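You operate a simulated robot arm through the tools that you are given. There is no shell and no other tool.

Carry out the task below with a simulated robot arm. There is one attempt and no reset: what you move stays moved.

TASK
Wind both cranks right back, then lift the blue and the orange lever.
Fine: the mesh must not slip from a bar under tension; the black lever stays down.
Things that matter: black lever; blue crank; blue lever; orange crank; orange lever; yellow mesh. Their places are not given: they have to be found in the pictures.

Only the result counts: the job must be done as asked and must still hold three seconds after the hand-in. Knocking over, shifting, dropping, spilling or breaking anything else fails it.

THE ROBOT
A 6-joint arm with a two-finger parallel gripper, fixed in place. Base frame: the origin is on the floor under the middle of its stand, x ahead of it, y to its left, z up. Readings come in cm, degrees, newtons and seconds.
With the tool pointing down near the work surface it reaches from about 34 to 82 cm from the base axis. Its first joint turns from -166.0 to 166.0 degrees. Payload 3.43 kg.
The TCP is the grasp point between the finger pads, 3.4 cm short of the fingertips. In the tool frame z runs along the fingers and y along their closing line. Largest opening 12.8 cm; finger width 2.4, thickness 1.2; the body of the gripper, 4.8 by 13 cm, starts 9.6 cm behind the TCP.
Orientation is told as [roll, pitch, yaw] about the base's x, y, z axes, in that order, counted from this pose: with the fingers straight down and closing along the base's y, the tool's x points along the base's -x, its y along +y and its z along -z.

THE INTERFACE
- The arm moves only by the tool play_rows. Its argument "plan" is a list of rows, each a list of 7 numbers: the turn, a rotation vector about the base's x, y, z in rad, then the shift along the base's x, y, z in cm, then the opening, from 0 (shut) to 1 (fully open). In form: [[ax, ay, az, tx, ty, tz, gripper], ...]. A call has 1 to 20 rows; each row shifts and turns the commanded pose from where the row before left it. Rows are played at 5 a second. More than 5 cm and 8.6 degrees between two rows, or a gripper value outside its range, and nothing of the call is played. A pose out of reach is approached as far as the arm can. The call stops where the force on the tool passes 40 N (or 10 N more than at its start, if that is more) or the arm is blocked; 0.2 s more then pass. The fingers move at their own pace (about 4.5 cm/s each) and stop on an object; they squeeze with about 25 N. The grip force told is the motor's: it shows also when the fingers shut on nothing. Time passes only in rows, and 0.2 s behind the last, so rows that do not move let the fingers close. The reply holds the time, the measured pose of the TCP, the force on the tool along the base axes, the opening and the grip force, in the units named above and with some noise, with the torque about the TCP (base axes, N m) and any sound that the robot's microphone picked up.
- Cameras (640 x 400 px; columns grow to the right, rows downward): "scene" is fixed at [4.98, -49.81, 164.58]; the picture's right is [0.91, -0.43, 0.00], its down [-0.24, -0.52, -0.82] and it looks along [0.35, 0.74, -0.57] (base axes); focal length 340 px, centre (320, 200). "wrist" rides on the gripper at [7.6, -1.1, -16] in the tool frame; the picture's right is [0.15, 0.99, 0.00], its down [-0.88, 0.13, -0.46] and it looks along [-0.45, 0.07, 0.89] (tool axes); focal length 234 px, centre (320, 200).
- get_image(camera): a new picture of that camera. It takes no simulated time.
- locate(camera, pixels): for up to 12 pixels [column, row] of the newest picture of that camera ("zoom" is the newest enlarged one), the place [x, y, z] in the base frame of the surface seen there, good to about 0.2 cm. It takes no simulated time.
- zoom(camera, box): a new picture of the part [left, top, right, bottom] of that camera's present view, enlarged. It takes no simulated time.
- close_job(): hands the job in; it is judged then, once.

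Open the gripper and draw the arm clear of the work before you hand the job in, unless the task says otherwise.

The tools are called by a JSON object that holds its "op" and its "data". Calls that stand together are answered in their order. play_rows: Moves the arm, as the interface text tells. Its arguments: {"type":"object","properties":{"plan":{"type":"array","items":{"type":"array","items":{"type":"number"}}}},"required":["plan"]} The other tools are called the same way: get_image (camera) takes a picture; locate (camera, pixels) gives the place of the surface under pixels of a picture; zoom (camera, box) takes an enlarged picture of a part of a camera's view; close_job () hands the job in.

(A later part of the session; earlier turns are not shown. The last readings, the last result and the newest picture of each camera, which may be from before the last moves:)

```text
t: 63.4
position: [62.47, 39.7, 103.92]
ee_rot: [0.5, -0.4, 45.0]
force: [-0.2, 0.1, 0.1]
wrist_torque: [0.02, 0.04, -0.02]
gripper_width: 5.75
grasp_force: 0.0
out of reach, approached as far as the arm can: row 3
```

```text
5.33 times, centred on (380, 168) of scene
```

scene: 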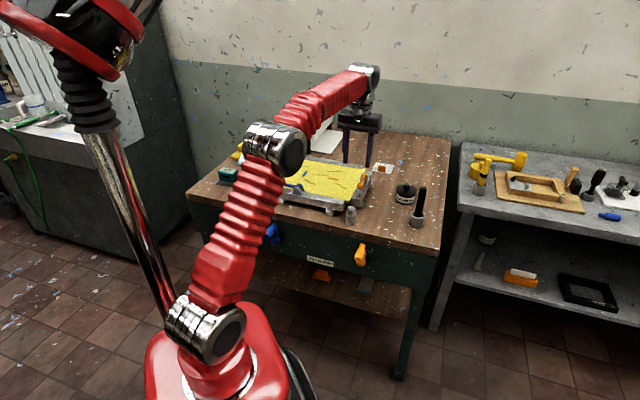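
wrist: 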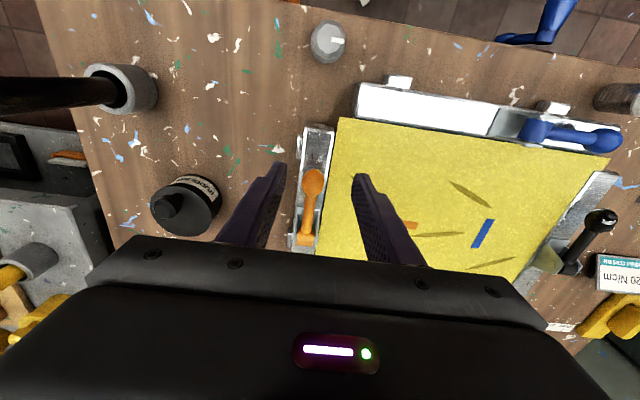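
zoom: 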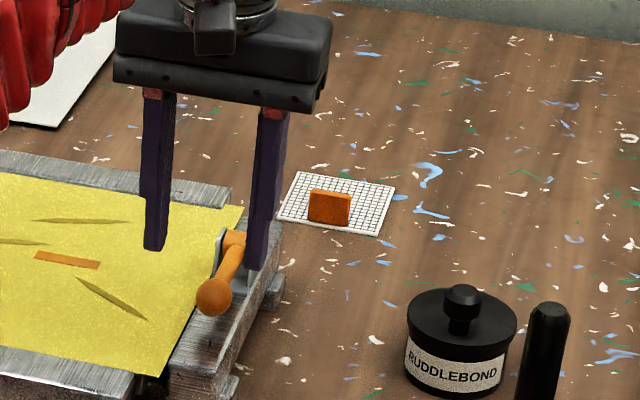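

The vertical tool nearly runs out of reach here, and the lever's end goes further away, so I will grasp with a ~40° tilt instead. First I re-measure the ball in this nearer view.

{"op": "zoom", "data": {"camera": "wrist", "box": [270, 140, 370, 260]}}

{"op": "locate", "data": {"camera": "wrist", "pixels": [[313, 181], [309, 210], [305, 240], [315, 140], [130, 85], [60, 95], [175, 205], [328, 42]]}}

```text
3.33 times, centred on (320, 200) of wrist
```

zoom: 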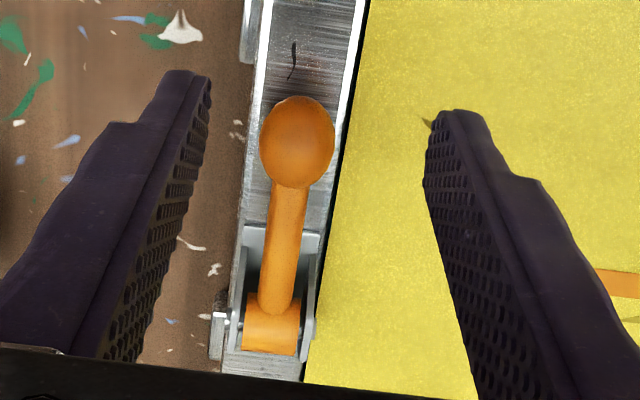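

```text
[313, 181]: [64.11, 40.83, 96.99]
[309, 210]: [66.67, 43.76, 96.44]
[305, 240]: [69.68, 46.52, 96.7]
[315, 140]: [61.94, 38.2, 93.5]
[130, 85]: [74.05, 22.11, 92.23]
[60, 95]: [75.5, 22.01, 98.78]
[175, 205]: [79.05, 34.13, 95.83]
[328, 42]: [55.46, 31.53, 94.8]
```

Ball centre refined to (64.4, 41.2, 95.75). I tilt the tool 40° while backing to a pre-grasp pose in front of the ball.

{"op": "play_rows", "data": {"plan": [[0.0987, -0.0987, 0, -0.376, -0.462, -0.34, 0.45], [0.0987, -0.0987, 0, -0.376, -0.462, -0.34, 0.45], [0.0987, -0.0987, 0, -0.376, -0.462, -0.34, 0.45], [0.0987, -0.0987, 0, -0.376, -0.462, -0.34, 0.45], [0.0987, -0.0987, 0, -0.376, -0.462, -0.34, 0.45], [0, 0, 0, 0, 0, 0, 0.45]]}}

{"op": "get_image", "data": {"camera": "wrist"}}

{"op": "zoom", "data": {"camera": "scene", "box": [300, 130, 420, 205]}}

```text
t: 64.8
position: [60.69, 37.35, 102.33]
ee_rot: [0.6, -40.4, 44.9]
force: [-0.6, 0.2, -0.2]
wrist_torque: [-0.01, -0.01, -0.02]
gripper_width: 5.76
grasp_force: 0.1
```

```text
taken
```

wrist: 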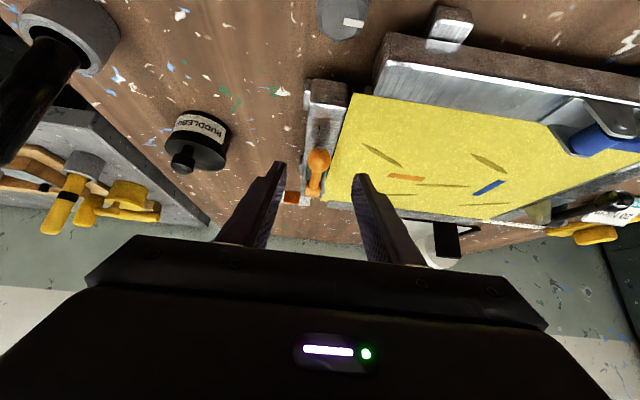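

```text
5.33 times, centred on (360, 168) of scene
```

zoom: 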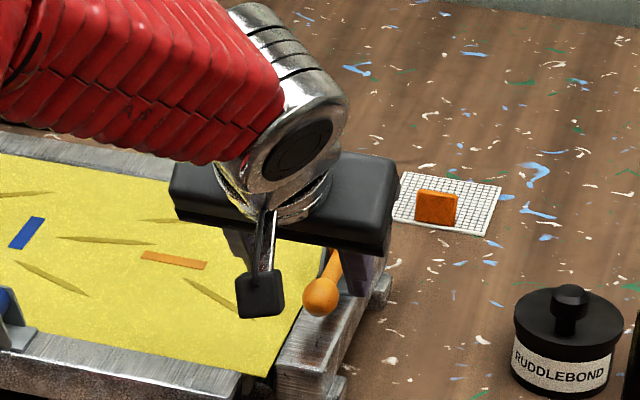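

Pre-grasp pose is good: the ball at (318,160) lies between the fingers. I advance along the tool axis to the ball.

{"op": "play_rows", "data": {"plan": [[0, 0, 0, 0.524, 0.554, -0.946, 0.45], [0, 0, 0, 0.524, 0.554, -0.946, 0.45], [0, 0, 0, 0.524, 0.554, -0.946, 0.45], [0, 0, 0, 0.524, 0.554, -0.946, 0.45], [0, 0, 0, 0.524, 0.554, -0.946, 0.45], [0, 0, 0, 0, 0, 0, 0.45]]}}

{"op": "get_image", "data": {"camera": "wrist"}}

{"op": "zoom", "data": {"camera": "wrist", "box": [250, 130, 390, 230]}}

```text
t: 66.2
position: [63.31, 40.24, 97.39]
ee_rot: [0.7, -40.5, 44.9]
force: [0.1, 0.1, 0.3]
wrist_torque: [0.0, -0.02, 0.01]
gripper_width: 5.74
grasp_force: 0.1
```

```text
taken
```

wrist: 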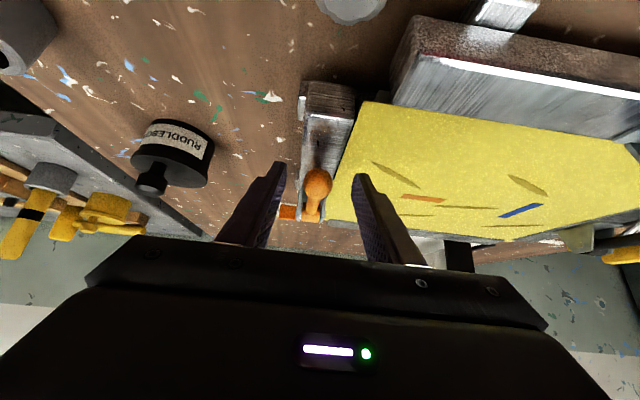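

```text
4.00 times, centred on (320, 180) of wrist
```

zoom: 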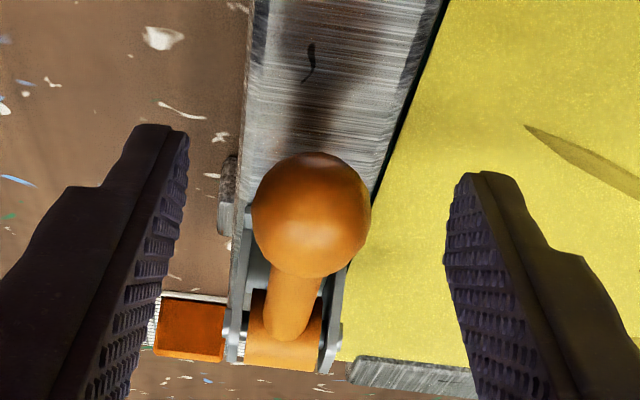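

The ball sits between the pads about 1 cm behind the fingertips. I close on it.

{"op": "play_rows", "data": {"plan": [[0, 0, 0, 0, 0, 0, 0.0], [0, 0, 0, 0, 0, 0, 0.0], [0, 0, 0, 0, 0, 0, 0.0], [0, 0, 0, 0, 0, 0, 0.0]]}}

{"op": "zoom", "data": {"camera": "wrist", "box": [250, 130, 390, 230]}}

```text
t: 67.2
position: [63.38, 40.13, 97.55]
ee_rot: [0.6, -40.3, 44.9]
force: [8.3, -8.8, -1.3]
wrist_torque: [-0.2, -0.14, -0.25]
gripper_width: 2.49
grasp_force: 45.3
```

```text
4.00 times, centred on (320, 180) of wrist
```

zoom: 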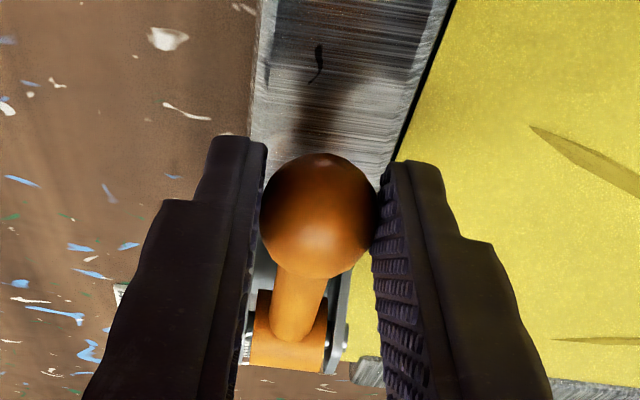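

Gripped at 2.49 cm. I lift the first ~5° and read the forces.

{"op": "play_rows", "data": {"plan": [[0, 0, 0, 0.04, -0.02, 0.33, 0.0], [0, 0, 0, 0.02, 0.02, 0.33, 0.0]]}}

```text
t: 67.8
position: [63.38, 40.16, 97.89]
ee_rot: [0.8, -40.1, 45.0]
force: [12.4, -10.1, -17.3]
wrist_torque: [-1.21, 0.85, -0.28]
gripper_width: 2.5
grasp_force: 44.9
```

The lever resists with ~17 N (clamp). I keep lifting another ~5°.

{"op": "play_rows", "data": {"plan": [[0, 0, 0, 0.05, -0.03, 0.33, 0.0], [0, 0, 0, 0.05, 0.0, 0.33, 0.0]]}}

{"op": "zoom", "data": {"camera": "wrist", "box": [250, 130, 390, 230]}}

```text
t: 68.3
position: [63.39, 40.21, 98.72]
ee_rot: [0.8, -40.2, 44.9]
force: [5.8, -10.7, -17.0]
wrist_torque: [-1.22, 0.9, -0.21]
gripper_width: 2.49
grasp_force: 45.3
```

```text
4.00 times, centred on (320, 180) of wrist
```

zoom: 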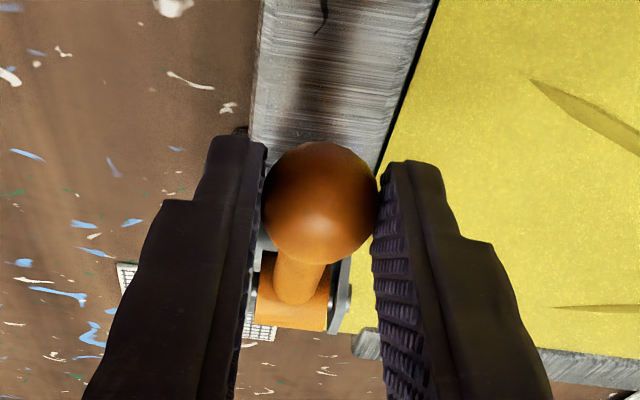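

The 17 N comes with a twisting torque: pads resisting the ball's rotation rather than the lever. It moves, so I continue on the arc to ~25°.

{"op": "play_rows", "data": {"plan": [[0, 0, 0, 0.14, 0.1, 0.65, 0.0], [0, 0, 0, 0.16, 0.14, 0.63, 0.0], [0, 0, 0, 0.18, 0.16, 0.61, 0.0]]}}

{"op": "zoom", "data": {"camera": "wrist", "box": [250, 130, 390, 230]}}

{"op": "zoom", "data": {"camera": "scene", "box": [300, 130, 420, 205]}}

```text
t: 69.2
position: [63.78, 40.57, 100.6]
ee_rot: [0.8, -40.4, 44.9]
force: [-3.4, -10.9, -14.8]
wrist_torque: [-1.25, 1.03, -0.08]
gripper_width: 2.5
grasp_force: 45.6
```

```text
4.00 times, centred on (320, 180) of wrist
```

zoom: 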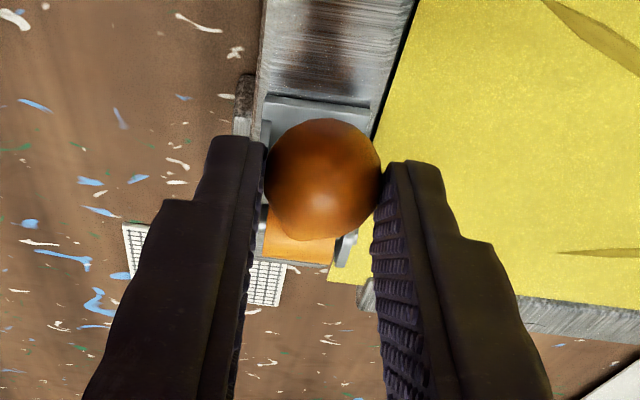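

```text
5.33 times, centred on (360, 168) of scene
```

zoom: 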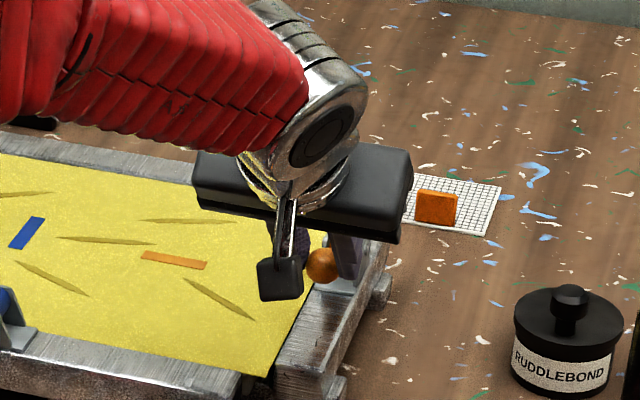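

The ball is creeping toward the fingertips (centre row 215→179). I open slightly and see whether the lever holds its position by itself.

{"op": "play_rows", "data": {"plan": [[0, 0, 0, 0, 0, 0, 0.3], [0, 0, 0, 0, 0, 0, 0.3], [0, 0, 0, 0, 0, 0, 0.3]]}}

{"op": "zoom", "data": {"camera": "wrist", "box": [250, 130, 390, 230]}}

{"op": "zoom", "data": {"camera": "scene", "box": [300, 130, 420, 205]}}

```text
t: 70.0
position: [63.94, 40.66, 100.68]
ee_rot: [0.5, -40.4, 45.0]
force: [-0.6, 0.9, -0.1]
wrist_torque: [-0.02, 0.01, -0.01]
gripper_width: 3.85
grasp_force: 0.1
```

```text
4.00 times, centred on (320, 180) of wrist
```

zoom: 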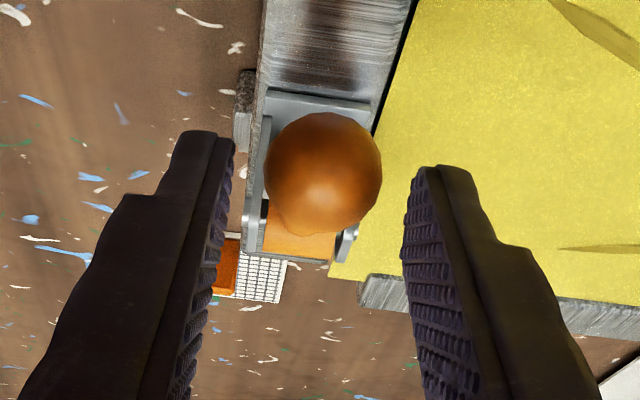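

```text
5.33 times, centred on (360, 168) of scene
```

zoom: 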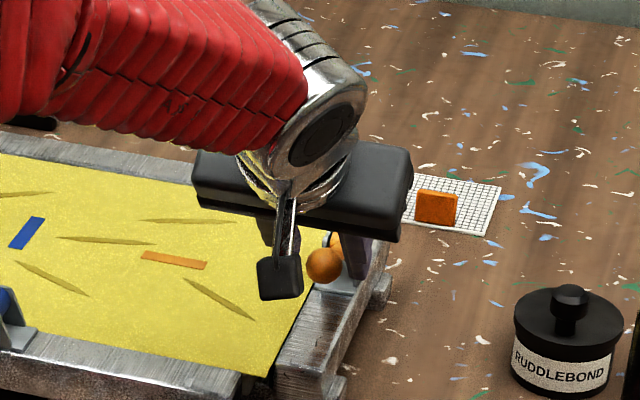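

The lever stays where it is when released (friction holds it). I locate the ball now and then regrip deeper.

{"op": "get_image", "data": {"camera": "wrist"}}

{"op": "locate", "data": {"camera": "wrist", "pixels": [[320, 173], [316, 190], [310, 193], [317, 165]]}}

```text
taken
```

wrist: 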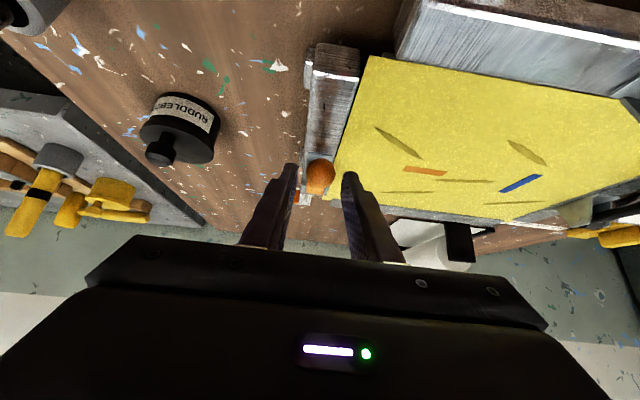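

```text
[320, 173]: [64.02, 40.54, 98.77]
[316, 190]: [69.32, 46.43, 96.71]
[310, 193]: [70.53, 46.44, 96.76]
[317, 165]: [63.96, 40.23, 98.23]
```

The ball is at about (64.7, 41.35, 98.15), lever at ~19°. Pinching slips, so I will use the closed fingers as a pusher from below/outside: back out, close, and come in under the ball.

{"op": "play_rows", "data": {"plan": [[0, 0, 0, -1.375, -1.375, 2.285, 0.35], [0, 0, 0, -1.375, -1.375, 2.285, 0.35], [0, 0, 0, -2.1, -2.16, -3.09, 0.0], [0, 0, 0, 0, 0, 0, 0.0], [0, 0, 0, 0, 0, 0, 0.0], [0, 0, 0, 0, 0, 0, 0.0]]}}

{"op": "get_image", "data": {"camera": "wrist"}}

{"op": "zoom", "data": {"camera": "scene", "box": [300, 130, 420, 205]}}

```text
t: 71.3
position: [59.12, 35.75, 102.22]
ee_rot: [0.6, -40.4, 45.0]
force: [-0.4, 0.3, -0.3]
wrist_torque: [0.01, 0.0, 0.0]
gripper_width: 0.0
grasp_force: 24.7
```

```text
taken
```

wrist: 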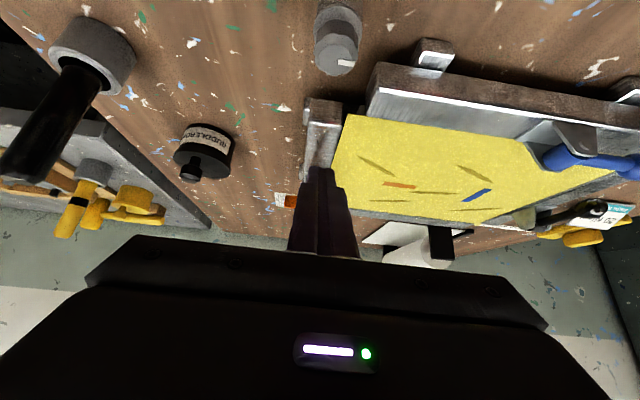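

```text
5.33 times, centred on (360, 168) of scene
```

zoom: 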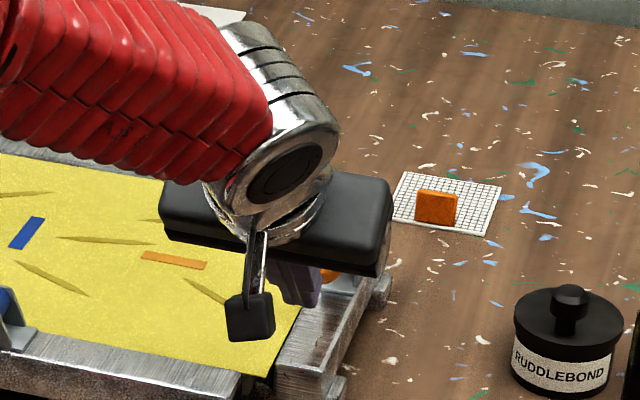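

Fingers are shut and aligned (along 16.53). I advance under the ball to the pre-contact pose.

{"op": "play_rows", "data": {"plan": [[0, 0, 0, 0.916, 0.916, -1.524, 0.0], [0, 0, 0, 0.916, 0.916, -1.524, 0.0], [0, 0, 0, 0.916, 0.916, -1.524, 0.0], [0, 0, 0, 0, 0, 0, 0.0]]}}

{"op": "zoom", "data": {"camera": "wrist", "box": [250, 110, 390, 210]}}

{"op": "zoom", "data": {"camera": "scene", "box": [320, 155, 400, 205]}}

```text
t: 72.3
position: [61.77, 38.55, 97.65]
ee_rot: [0.6, -40.4, 44.9]
force: [0.3, 0.7, 0.0]
wrist_torque: [0.0, 0.02, 0.01]
gripper_width: 0.0
grasp_force: 24.6
```

```text
4.00 times, centred on (320, 160) of wrist
```

zoom: 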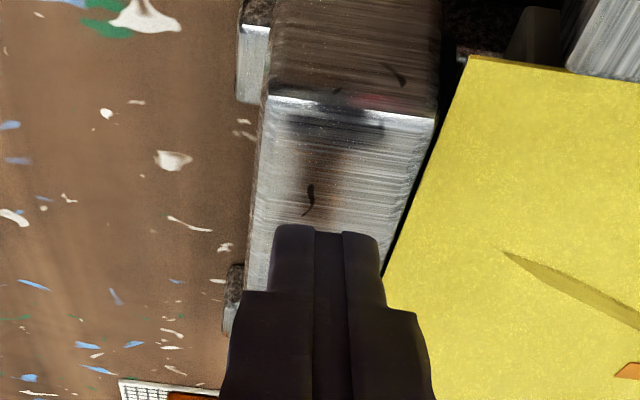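

```text
8.00 times, centred on (360, 180) of scene
```

zoom: 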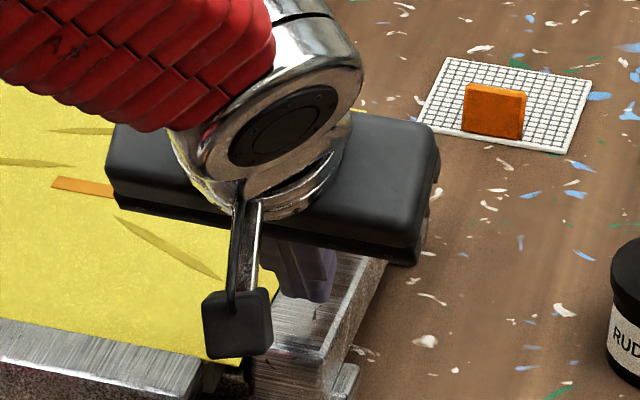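

No contact yet. I push up and inward along the arc to about 40° and watch the force.

{"op": "play_rows", "data": {"plan": [[0, 0, 0, 0.327, 0.327, 0.369, 0.0], [0, 0, 0, 0.327, 0.327, 0.369, 0.0], [0, 0, 0, 0.198, 0.198, 0.6, 0.0], [0, 0, 0, 0.198, 0.198, 0.6, 0.0], [0, 0, 0, 0.268, 0.268, 0.543, 0.0], [0, 0, 0, 0.268, 0.268, 0.543, 0.0]]}}

{"op": "zoom", "data": {"camera": "wrist", "box": [250, 110, 390, 210]}}

{"op": "zoom", "data": {"camera": "scene", "box": [320, 145, 400, 195]}}

```text
t: 73.8
position: [63.45, 40.01, 100.53]
ee_rot: [0.6, -40.4, 45.0]
force: [-1.4, -2.5, -1.2]
wrist_torque: [-0.01, 0.02, -0.01]
gripper_width: 0.0
grasp_force: 25.8
```

```text
4.00 times, centred on (320, 160) of wrist
```

zoom: 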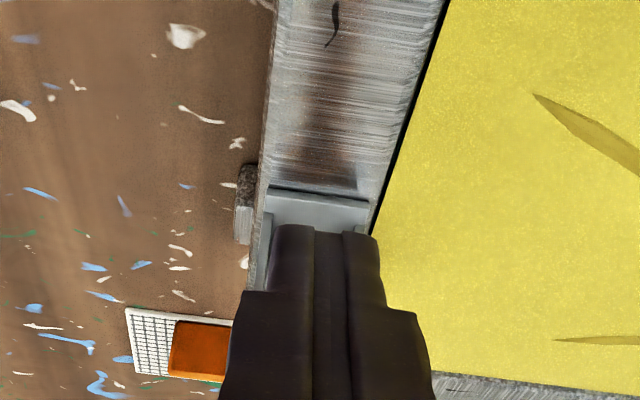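

```text
8.00 times, centred on (360, 170) of scene
```

zoom: 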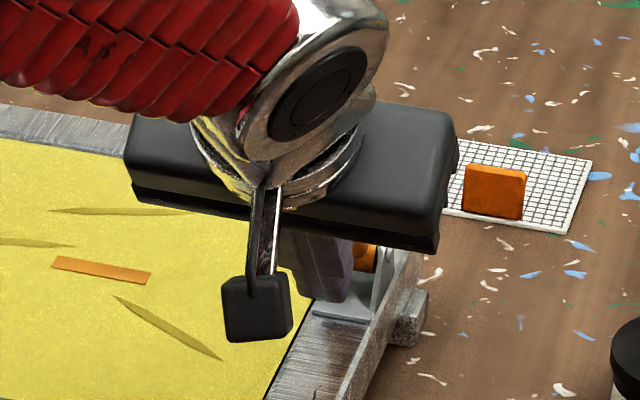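

Only ~3 N: the lever follows easily. I continue pushing along the arc to about 80°.

{"op": "play_rows", "data": {"plan": [[0, 0, 0, 0.331, 0.331, 0.469, 0.0], [0, 0, 0, 0.332, 0.332, 0.468, 0.0], [0, 0, 0, 0.383, 0.383, 0.38, 0.0], [0, 0, 0, 0.384, 0.384, 0.38, 0.0], [0, 0, 0, 0.424, 0.424, 0.28, 0.0], [0, 0, 0, 0.425, 0.425, 0.28, 0.0], [0, 0, 0, 0.452, 0.452, 0.17, 0.0], [0, 0, 0, 0.452, 0.452, 0.173, 0.0]]}}

{"op": "get_image", "data": {"camera": "wrist"}}

{"op": "zoom", "data": {"camera": "scene", "box": [320, 145, 400, 195]}}

```text
t: 75.6
position: [66.15, 42.77, 102.51]
ee_rot: [1.0, -39.2, 44.9]
force: [-5.5, -4.8, -3.4]
wrist_torque: [-0.08, 0.08, 0.03]
gripper_width: 0.0
grasp_force: 24.8
stopped in row 8: the force on the tool passed its limit at 51 N (the readings are from after the stop); the commanded pose is now the measured one
```

```text
taken
```

wrist: 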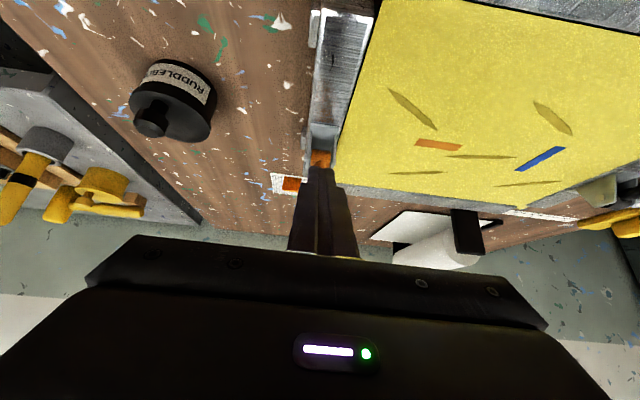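

```text
8.00 times, centred on (360, 170) of scene
```

zoom: 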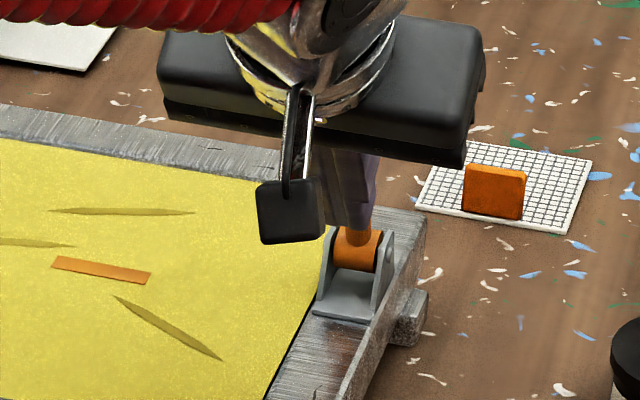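

It hit a firm stop at roughly 75-80°; the lever looks upright in the scene view (rod at (355,235)). I back away outward to inspect it.

{"op": "play_rows", "data": {"plan": [[0, 0, 0, -1.4, -1.4, 0, 0.0], [0, 0, 0, -2.1, -2.1, 0, 0.0], [0, 0, 0, -2.1, -2.1, 1.5, 0.0], [0, 0, 0, -2.1, -2.1, 3, 0.0], [0, 0, 0, -2.1, -2.1, 3, 0.0], [0, 0, 0, 0, 0, 0, 0.0]]}}

{"op": "get_image", "data": {"camera": "wrist"}}

{"op": "zoom", "data": {"camera": "scene", "box": [320, 145, 400, 195]}}

```text
t: 77.0
position: [56.33, 32.87, 110.17]
ee_rot: [0.9, -39.3, 44.9]
force: [-0.3, 0.4, -1.0]
wrist_torque: [0.06, -0.01, 0.01]
gripper_width: 0.01
grasp_force: 24.5
```

```text
taken
```

wrist: 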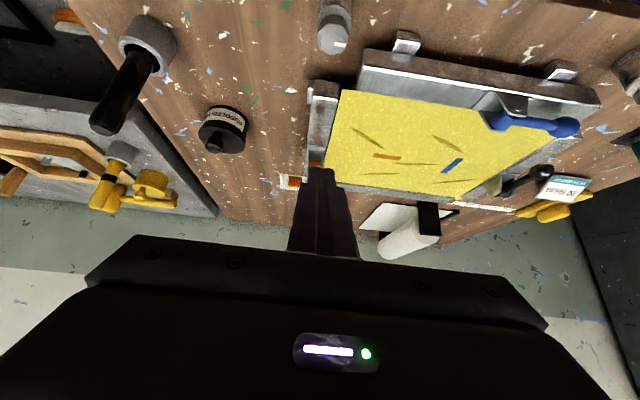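

```text
8.00 times, centred on (360, 170) of scene
```

zoom: 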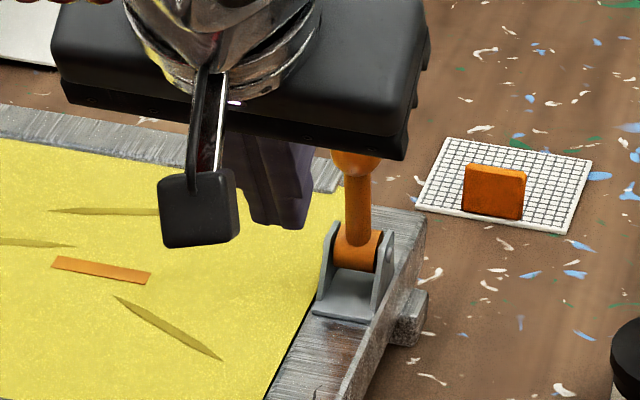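

The orange lever now stands upright. I straighten the tool, turn it 90° in yaw and move above the blue lever, then check both levers.

{"op": "play_rows", "data": {"plan": [[-0.097, 0.097, 0, -1.2, 1.2, 0.6, 0.3], [-0.097, 0.097, 0, -1.2, 1.2, 0.6, 0.4], [-0.097, 0.097, 0, -1.2, 1.2, 0.6, 0.45], [-0.097, 0.097, 0, -1.2, 1.2, 0.6, 0.45], [-0.097, 0.097, 0, -1.2, 1.2, 0.6, 0.45], [0, 0, -0.131, -1.2, 1.25, 0, 0.45], [0, 0, -0.131, -1.2, 1.25, 0, 0.45], [0, 0, -0.131, -1.2, 1.25, 0, 0.45], [0, 0, -0.131, -1.2, 1.25, 0, 0.45], [0, 0, -0.131, -1.2, 1.25, 0, 0.45], [0, 0, -0.131, -1.2, 1.25, 0, 0.45], [0, 0, -0.131, -1.2, 1.25, 0, 0.45], [0, 0, -0.131, -1.2, 1.25, 0, 0.45], [0, 0, -0.131, -1.2, 1.25, 0, 0.45], [0, 0, -0.131, -1.2, 1.25, 0, 0.45], [0, 0, -0.131, -1.2, 1.25, 0, 0.45], [0, 0, -0.131, -1.2, 1.25, 0, 0.45], [0, 0, 0, 0, 0, 0, 0.45]]}}

{"op": "get_image", "data": {"camera": "wrist"}}

{"op": "get_image", "data": {"camera": "scene"}}

```text
t: 80.8
position: [35.89, 53.91, 113.12]
ee_rot: [0.8, -0.1, -45.2]
force: [-0.6, -0.1, -0.9]
wrist_torque: [0.0, 0.01, -0.02]
gripper_width: 5.78
grasp_force: 0.0
```

```text
taken
```

wrist: 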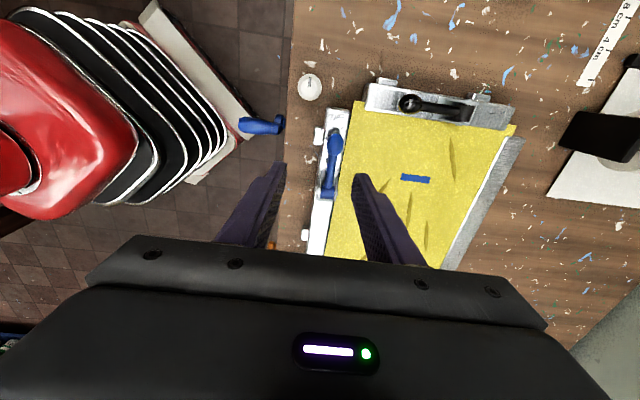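

```text
taken
```

scene: 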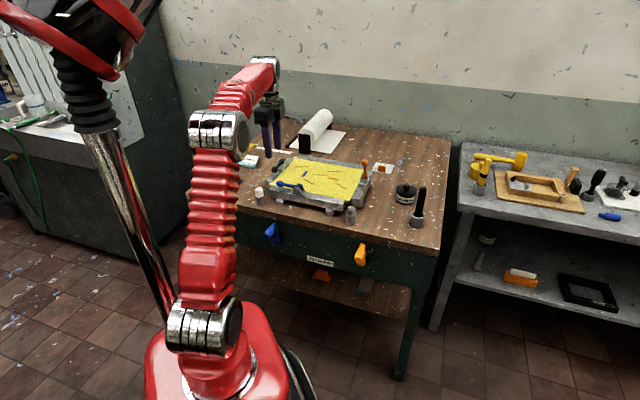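

The orange lever stands up at (365,168) in the scene. I zoom on it for its angle and on the blue lever in the wrist view.

{"op": "zoom", "data": {"camera": "scene", "box": [345, 150, 385, 190]}}

{"op": "locate", "data": {"camera": "scene", "pixels": [[364, 162], [364, 170], [365, 176], [258, 193], [258, 188], [368, 185]]}}

{"op": "zoom", "data": {"camera": "wrist", "box": [280, 100, 380, 220]}}

{"op": "locate", "data": {"camera": "wrist", "pixels": [[334, 136], [331, 160], [327, 188], [309, 88], [410, 102], [335, 120], [308, 80], [440, 105]]}}

```text
10.00 times, centred on (365, 170) of scene
```

zoom: 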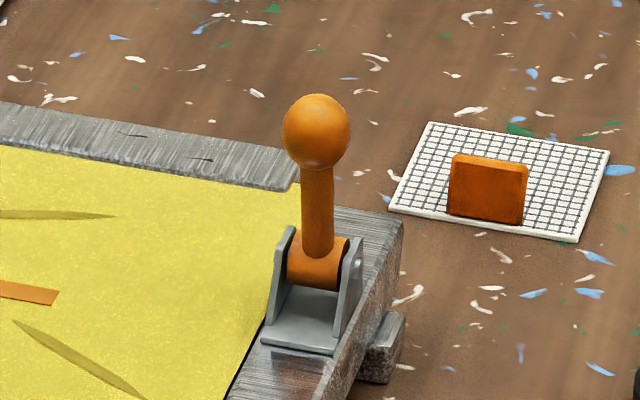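

```text
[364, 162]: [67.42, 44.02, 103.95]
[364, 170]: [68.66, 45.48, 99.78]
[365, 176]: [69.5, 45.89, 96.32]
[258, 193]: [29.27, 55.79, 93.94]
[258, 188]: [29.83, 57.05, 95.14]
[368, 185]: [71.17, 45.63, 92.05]
```

```text
3.33 times, centred on (330, 160) of wrist
```

zoom: 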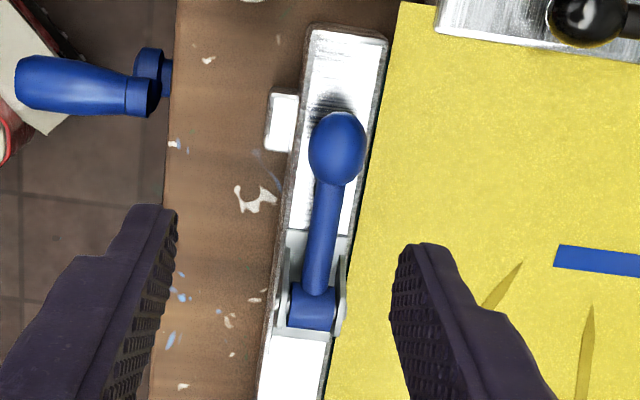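

```text
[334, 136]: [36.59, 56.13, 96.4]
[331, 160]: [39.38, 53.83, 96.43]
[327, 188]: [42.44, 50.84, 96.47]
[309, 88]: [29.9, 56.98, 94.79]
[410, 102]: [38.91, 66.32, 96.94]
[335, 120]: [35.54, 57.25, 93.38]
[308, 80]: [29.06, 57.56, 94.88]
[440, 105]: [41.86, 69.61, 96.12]
```

The orange lever is at ~72° with its ball at (68.0, 44.9, 103.4). I refine the blue ball's location at pixel (335,144).

{"op": "locate", "data": {"camera": "wrist", "pixels": [[335, 144], [336, 146], [334, 150], [328, 192], [327, 195]]}}

```text
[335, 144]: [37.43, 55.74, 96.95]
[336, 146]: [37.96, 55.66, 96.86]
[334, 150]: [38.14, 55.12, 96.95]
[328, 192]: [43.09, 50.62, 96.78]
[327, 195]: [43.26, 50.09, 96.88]
```

Blue ball centre is about (37.7, 55.65, 95.7), pivot at about (43.4, 50.45). I tilt the tool 35° toward the lever's pivot side and go to a pre-grasp pose.

{"op": "play_rows", "data": {"plan": [[-0.0964, -0.0764, 0, -0.3, 1.0, -1.0, 0.45], [-0.0864, -0.0864, 0, -0.3, 1.0, -1.0, 0.45], [-0.0864, -0.0864, 0, -0.3, 1.0, -1.0, 0.45], [-0.0864, -0.0864, 0, -0.3, 1.0, -1.0, 0.45], [-0.0864, -0.0864, 0, -0.28, 1.02, -1.0, 0.45], [0, 0, 0, 0, 0, -2.88, 0.45], [0, 0, 0, 0, 0, -2.88, 0.45], [0, 0, 0, 0, 0, 0, 0.45]]}}

{"op": "get_image", "data": {"camera": "wrist"}}

{"op": "zoom", "data": {"camera": "scene", "box": [220, 110, 380, 210]}}

```text
t: 82.6
position: [34.54, 58.96, 102.33]
ee_rot: [0.0, -35.1, -45.3]
force: [0.7, 0.5, -0.8]
wrist_torque: [-0.02, 0.01, 0.01]
gripper_width: 5.74
grasp_force: 0.1
```

```text
taken
```

wrist: 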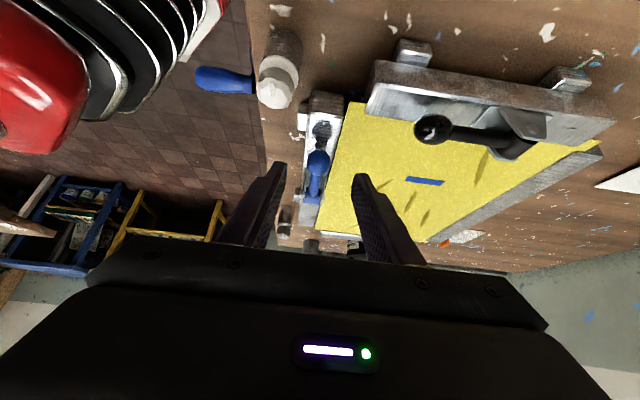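

```text
4.00 times, centred on (300, 160) of scene
```

zoom: 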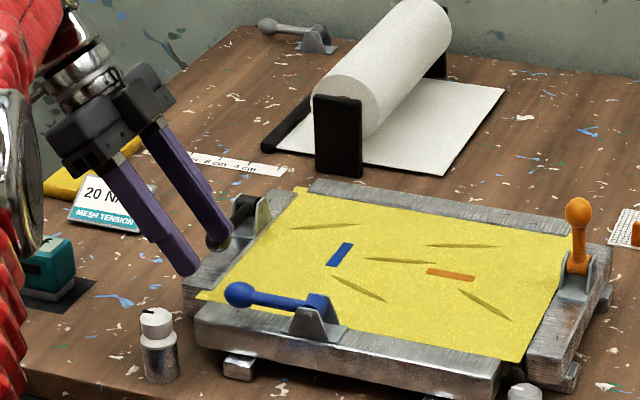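

Pre-grasp looks right: the blue ball at (317,160) lies between the fingers and the black lever is clear by ~3 cm. I advance to the ball.

{"op": "play_rows", "data": {"plan": [[0, 0, 0, 0.46, -0.492, -0.976, 0.45], [0, 0, 0, 0.46, -0.492, -0.976, 0.45], [0, 0, 0, 0.46, -0.492, -0.976, 0.45], [0, 0, 0, 0.46, -0.492, -0.976, 0.45], [0, 0, 0, 0.46, -0.492, -0.976, 0.45], [0, 0, 0, 0, 0, 0, 0.45]]}}

{"op": "zoom", "data": {"camera": "wrist", "box": [250, 130, 390, 230]}}

{"op": "zoom", "data": {"camera": "scene", "box": [240, 145, 340, 210]}}

```text
t: 84.0
position: [36.79, 56.58, 97.39]
ee_rot: [0.1, -35.0, -45.2]
force: [0.0, 0.3, 0.3]
wrist_torque: [-0.02, -0.03, -0.02]
gripper_width: 5.73
grasp_force: 0.1
```

```text
4.00 times, centred on (320, 180) of wrist
```

zoom: 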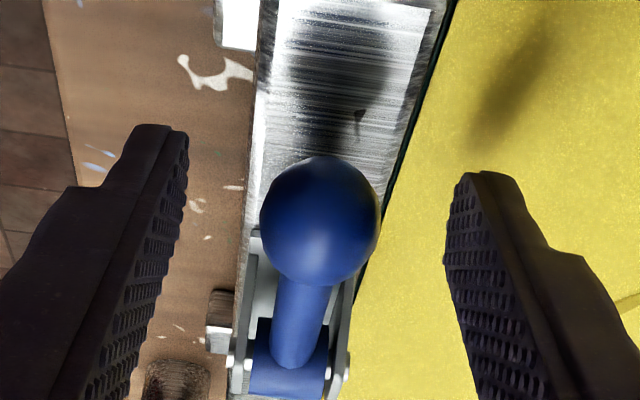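

```text
6.15 times, centred on (290, 178) of scene
```

zoom: 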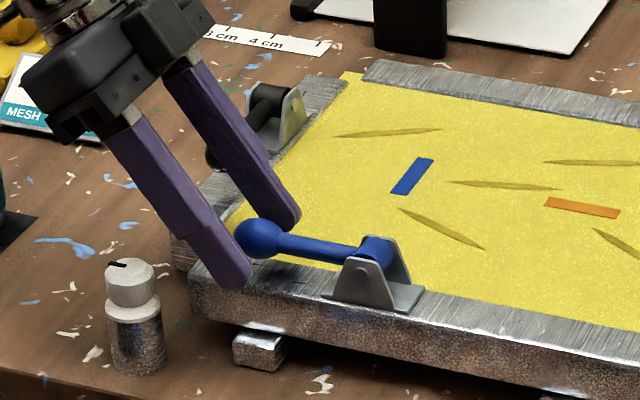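

Good centring. I close on the blue ball.

{"op": "play_rows", "data": {"plan": [[0, 0, 0, 0, 0, 0, 0.0], [0, 0, 0, 0, 0, 0, 0.0], [0, 0, 0, 0, 0, 0, 0.0], [0, 0, 0, 0, 0, 0, 0.0]]}}

{"op": "play_rows", "data": {"plan": [[0.0494, 0.0494, 0, 0.107, -0.107, 0.618, 0.0], [0.0494, 0.0494, 0, 0.107, -0.107, 0.618, 0.0]]}}

{"op": "zoom", "data": {"camera": "wrist", "box": [250, 130, 390, 230]}}

```text
t: 85.0
position: [36.86, 56.53, 97.59]
ee_rot: [0.1, -35.0, -45.3]
force: [2.9, 4.9, -0.4]
wrist_torque: [0.07, -0.05, 0.08]
gripper_width: 2.5
grasp_force: 45.3
```

```text
t: 85.6
position: [37.12, 56.47, 98.64]
ee_rot: [0.1, -26.9, -45.1]
force: [2.8, 4.5, -0.6]
wrist_torque: [0.07, -0.1, 0.0]
gripper_width: 2.45
grasp_force: 45.1
```

```text
4.00 times, centred on (320, 180) of wrist
```

zoom: 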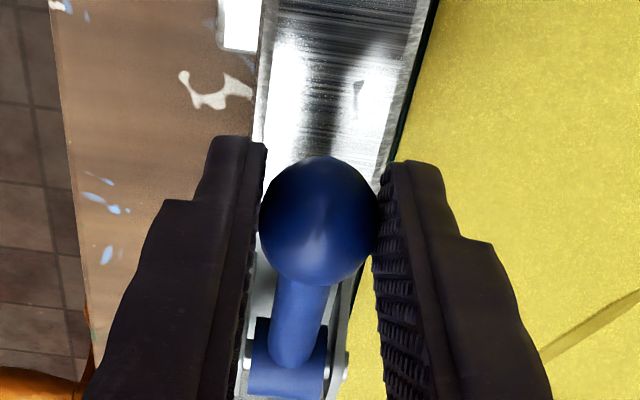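

With the tool turning along, the lift is almost force-free. I continue four more 8° steps.

{"op": "play_rows", "data": {"plan": [[0.0987, 0.0987, 0, 0.332, -0.332, 1.182, 0.0], [0.0987, 0.0987, 0, 0.446, -0.446, 1.105, 0.0], [0.0987, 0.0987, 0, 0.55, -0.55, 1.007, 0.0], [0.0987, 0.0987, 0, 0.643, -0.643, 0.889, 0.0]]}}

{"op": "get_image", "data": {"camera": "wrist"}}

{"op": "zoom", "data": {"camera": "scene", "box": [240, 135, 340, 200]}}

```text
t: 86.6
position: [39.07, 54.32, 102.78]
ee_rot: [-0.1, 5.1, -45.3]
force: [9.2, 3.7, -6.7]
wrist_torque: [0.1, -0.16, -0.05]
gripper_width: 2.48
grasp_force: 45.1
```

```text
taken
```

wrist: 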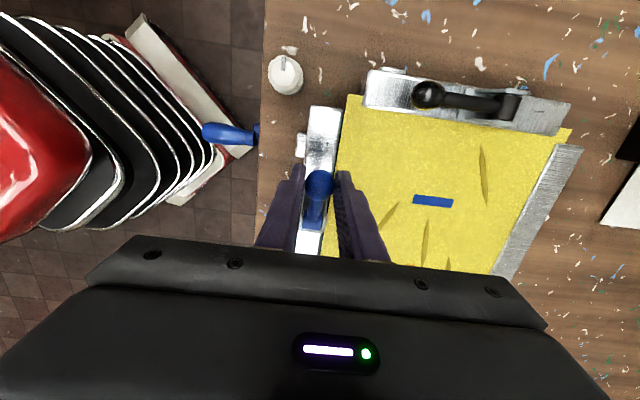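

```text
6.15 times, centred on (290, 168) of scene
```

zoom: 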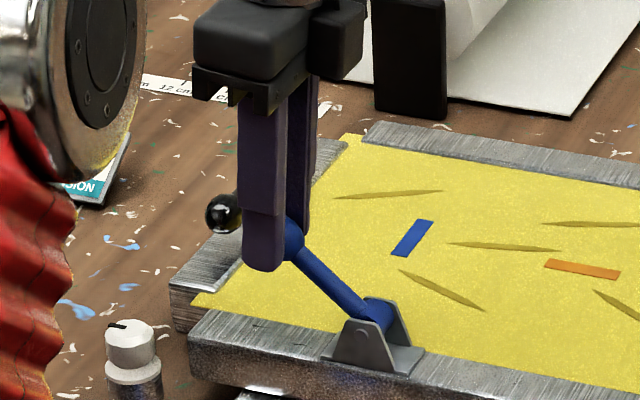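

The lever is at ~40° with low forces. I continue to ~56°, then in smaller steps to the stop.

{"op": "play_rows", "data": {"plan": [[0.0987, 0.0987, 0, 0.74, -0.71, 0.74, 0.0], [0.0987, 0.0987, 0, 0.807, -0.777, 0.603, 0.0]]}}

{"op": "play_rows", "data": {"plan": [[0.0494, 0.0494, 0, 0.415, -0.415, 0.24, 0.0], [0.0494, 0.0494, 0, 0.425, -0.425, 0.2, 0.0]]}}

```text
t: 87.2
position: [40.62, 52.86, 104.21]
ee_rot: [0.0, 21.1, -45.1]
force: [6.4, 0.5, 0.5]
wrist_torque: [-0.32, -0.41, -0.21]
gripper_width: 2.48
grasp_force: 45.0
```

```text
t: 87.8
position: [41.37, 51.93, 104.59]
ee_rot: [-0.1, 29.1, -45.2]
force: [8.5, -3.6, 0.6]
wrist_torque: [-0.63, -0.63, -0.05]
gripper_width: 2.5
grasp_force: 44.7
```

At ~64°. Next steps toward 72° and beyond in 4° increments.

{"op": "play_rows", "data": {"plan": [[0.0494, 0.0494, 0, 0.44, -0.44, 0.155, 0.0], [0.0494, 0.0494, 0, 0.44, -0.44, 0.115, 0.0]]}}

{"op": "zoom", "data": {"camera": "scene", "box": [240, 135, 340, 200]}}

```text
t: 88.4
position: [42.19, 51.35, 104.89]
ee_rot: [-0.2, 37.2, -45.2]
force: [-1.7, 5.4, -5.2]
wrist_torque: [-0.77, -0.88, -0.02]
gripper_width: 2.49
grasp_force: 44.8
```

```text
6.15 times, centred on (290, 168) of scene
```

zoom: 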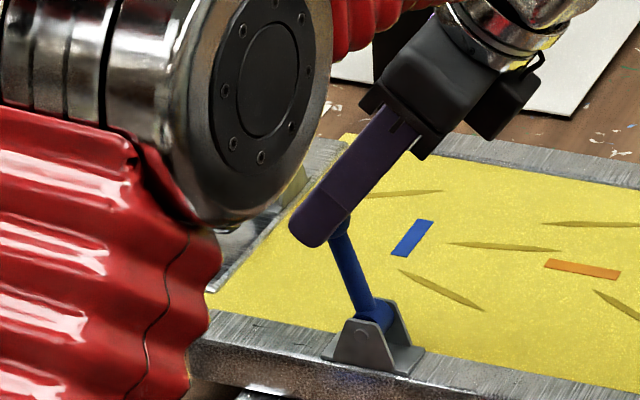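

Forces are still low at ~72°. I go another 4° to find the stop.

{"op": "play_rows", "data": {"plan": [[0.0494, 0.0494, 0, 0.448, -0.448, 0.07, 0.0], [0, 0, 0, 0, 0, 0, 0.0]]}}

{"op": "play_rows", "data": {"plan": [[0.0494, 0.0494, 0, 0.45, -0.45, 0.025, 0.0], [0, 0, 0, 0, 0, 0, 0.0]]}}

{"op": "zoom", "data": {"camera": "scene", "box": [240, 135, 340, 200]}}

```text
t: 89.0
position: [42.51, 50.86, 104.94]
ee_rot: [-0.3, 41.1, -45.1]
force: [-16.4, 24.9, -13.8]
wrist_torque: [0.39, 0.25, -0.06]
gripper_width: 2.51
grasp_force: 45.0
```

```text
t: 89.6
position: [43.08, 50.38, 105.02]
ee_rot: [-0.1, 45.1, -45.1]
force: [-17.4, 17.8, -6.7]
wrist_torque: [-0.26, -0.33, 0.02]
gripper_width: 2.47
grasp_force: 45.0
```

```text
6.15 times, centred on (290, 168) of scene
```

zoom: 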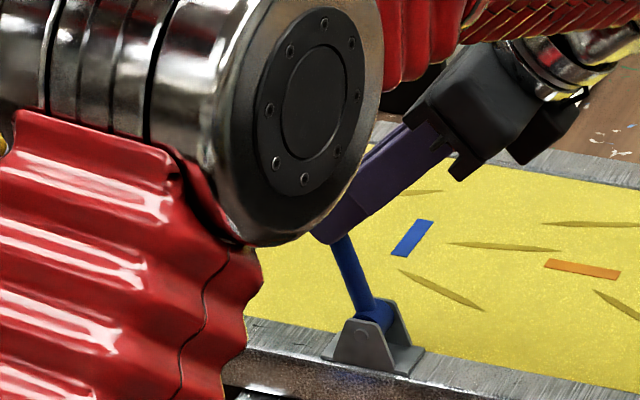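

The rod no longer follows (25 N opposing), so the blue lever's stop is also at ~72°, same as the orange one. I open the gripper and retreat along the tool axis.

{"op": "play_rows", "data": {"plan": [[0, 0, 0, 0, 0, 0, 0.45], [0, 0, 0, 0, 0, 0, 0.45], [0, 0, 0, 0, 0, 0, 0.45], [0, 0, 0, 1.0, -1.0, 1.5, 0.45], [0, 0, 0, 1.0, -1.0, 1.5, 0.45], [0, 0, 0, 1.0, -1.0, 1.5, 0.45], [0, 0, 0, 1.0, -1.0, 1.5, 0.45], [0, 0, 0, 1.0, -1.0, 1.5, 0.45]]}}

{"op": "get_image", "data": {"camera": "wrist"}}

{"op": "get_image", "data": {"camera": "scene"}}

```text
t: 91.4
position: [48.18, 45.36, 112.67]
ee_rot: [-0.3, 45.1, -45.1]
force: [0.3, 0.3, -0.5]
wrist_torque: [-0.02, 0.0, 0.02]
gripper_width: 5.72
grasp_force: 0.1
```

```text
taken
```

wrist: 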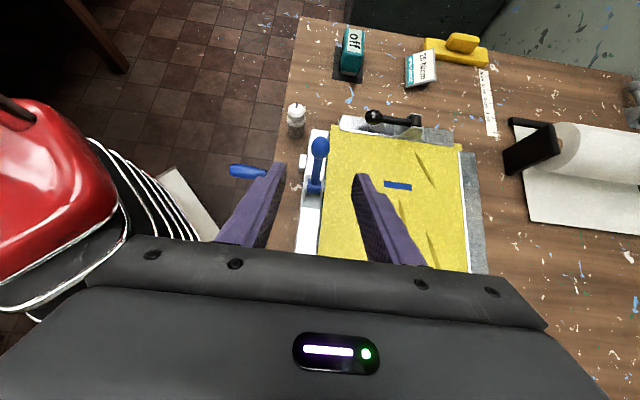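

```text
taken
```

scene: 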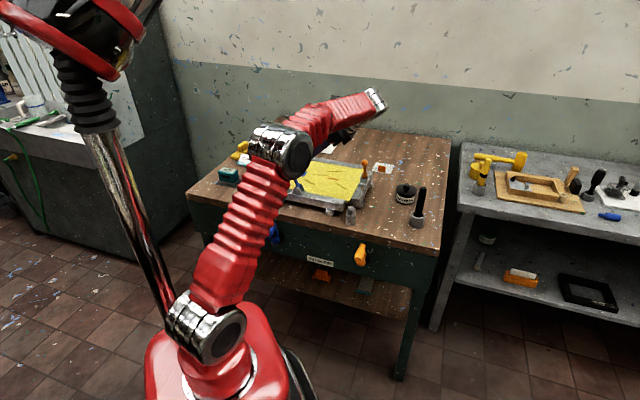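

Blue lever is up. I measure both levers' ball and pivot positions to compare their angles.

{"op": "zoom", "data": {"camera": "wrist", "box": [270, 110, 390, 230]}}

{"op": "locate", "data": {"camera": "wrist", "pixels": [[319, 147], [317, 170], [315, 188], [374, 117], [395, 120], [412, 125]]}}

{"op": "zoom", "data": {"camera": "scene", "box": [270, 140, 390, 215]}}

```text
3.33 times, centred on (330, 170) of wrist
```

zoom: 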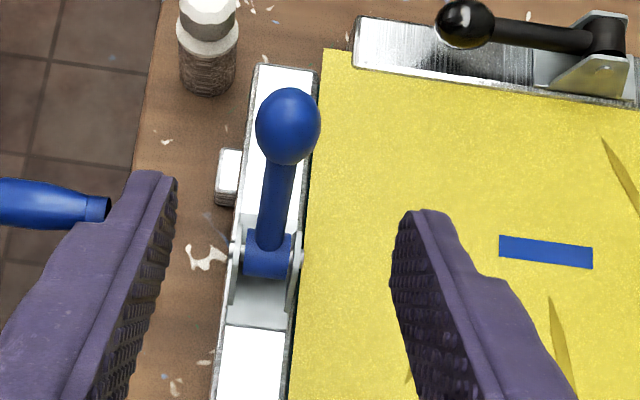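

```text
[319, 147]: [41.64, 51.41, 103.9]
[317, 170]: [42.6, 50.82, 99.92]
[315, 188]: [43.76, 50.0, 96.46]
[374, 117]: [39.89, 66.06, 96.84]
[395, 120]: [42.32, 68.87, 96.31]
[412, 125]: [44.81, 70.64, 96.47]
```

```text
5.33 times, centred on (330, 178) of scene
```

zoom: 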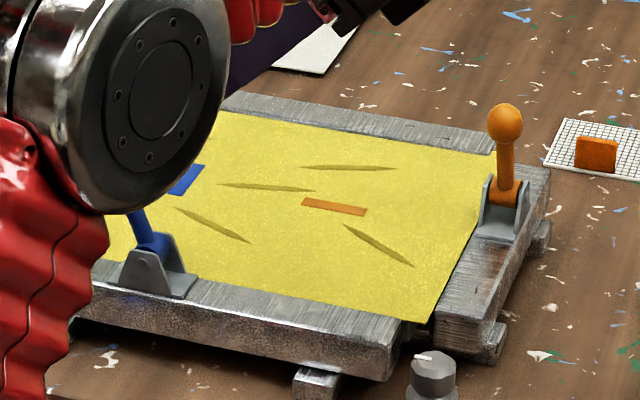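

Both levers sit at ≈70° at their stops, the black lever is still down (ball z 96.8). I now un-tilt the tool while rising and draw the arm clear of the work.

{"op": "play_rows", "data": {"plan": [[0, 0, 0, 0, 0, 2.0, 0.45], [-0.0926, -0.0926, 0, 0, 0, 1.5, 0.45], [-0.0926, -0.0926, 0, 0, 0, 1.5, 0.45], [-0.0926, -0.0926, 0, 0, 0, 1.0, 0.45], [-0.0926, -0.0926, 0, -0.5, -1.5, 1.0, 0.45], [-0.0926, -0.0926, 0, -0.5, -1.5, 1.0, 0.45], [-0.0926, -0.0926, 0, -0.5, -1.5, 1.0, 0.45], [0, 0, 0, -0.8, -2.5, 0.5, 0.45], [0, 0, 0, -0.8, -2.5, 0, 0.45], [0, 0, 0, -0.8, -2.5, 0, 0.45], [0, 0, 0, -0.8, -2.5, 0, 0.45], [0, 0, 0, -0.8, -2.5, 0, 0.45], [0, 0, 0, -0.8, -2.5, 0, 0.45], [0, 0, 0, 0, 0, 0, 0.5]]}}

{"op": "get_image", "data": {"camera": "scene"}}

{"op": "zoom", "data": {"camera": "scene", "box": [230, 130, 390, 230]}}

{"op": "zoom", "data": {"camera": "scene", "box": [240, 210, 420, 322]}}

```text
t: 94.4
position: [41.94, 25.82, 122.1]
ee_rot: [0.0, -0.2, -45.1]
force: [1.8, -0.1, 0.0]
wrist_torque: [-0.06, -0.02, -0.04]
gripper_width: 6.38
grasp_force: 0.1
```

```text
taken
```

scene: 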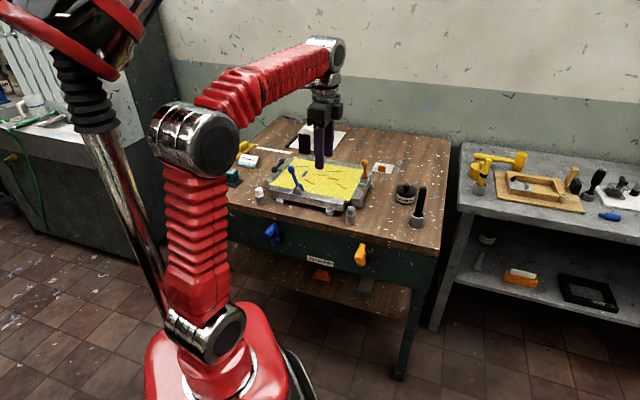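

```text
4.00 times, centred on (310, 180) of scene
```

zoom: 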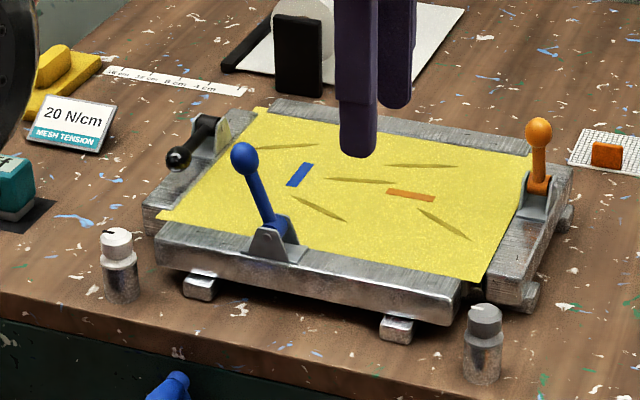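

```text
3.56 times, centred on (330, 266) of scene
```

zoom: 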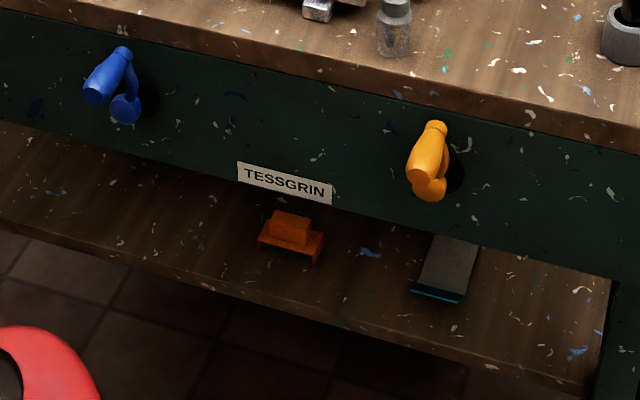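

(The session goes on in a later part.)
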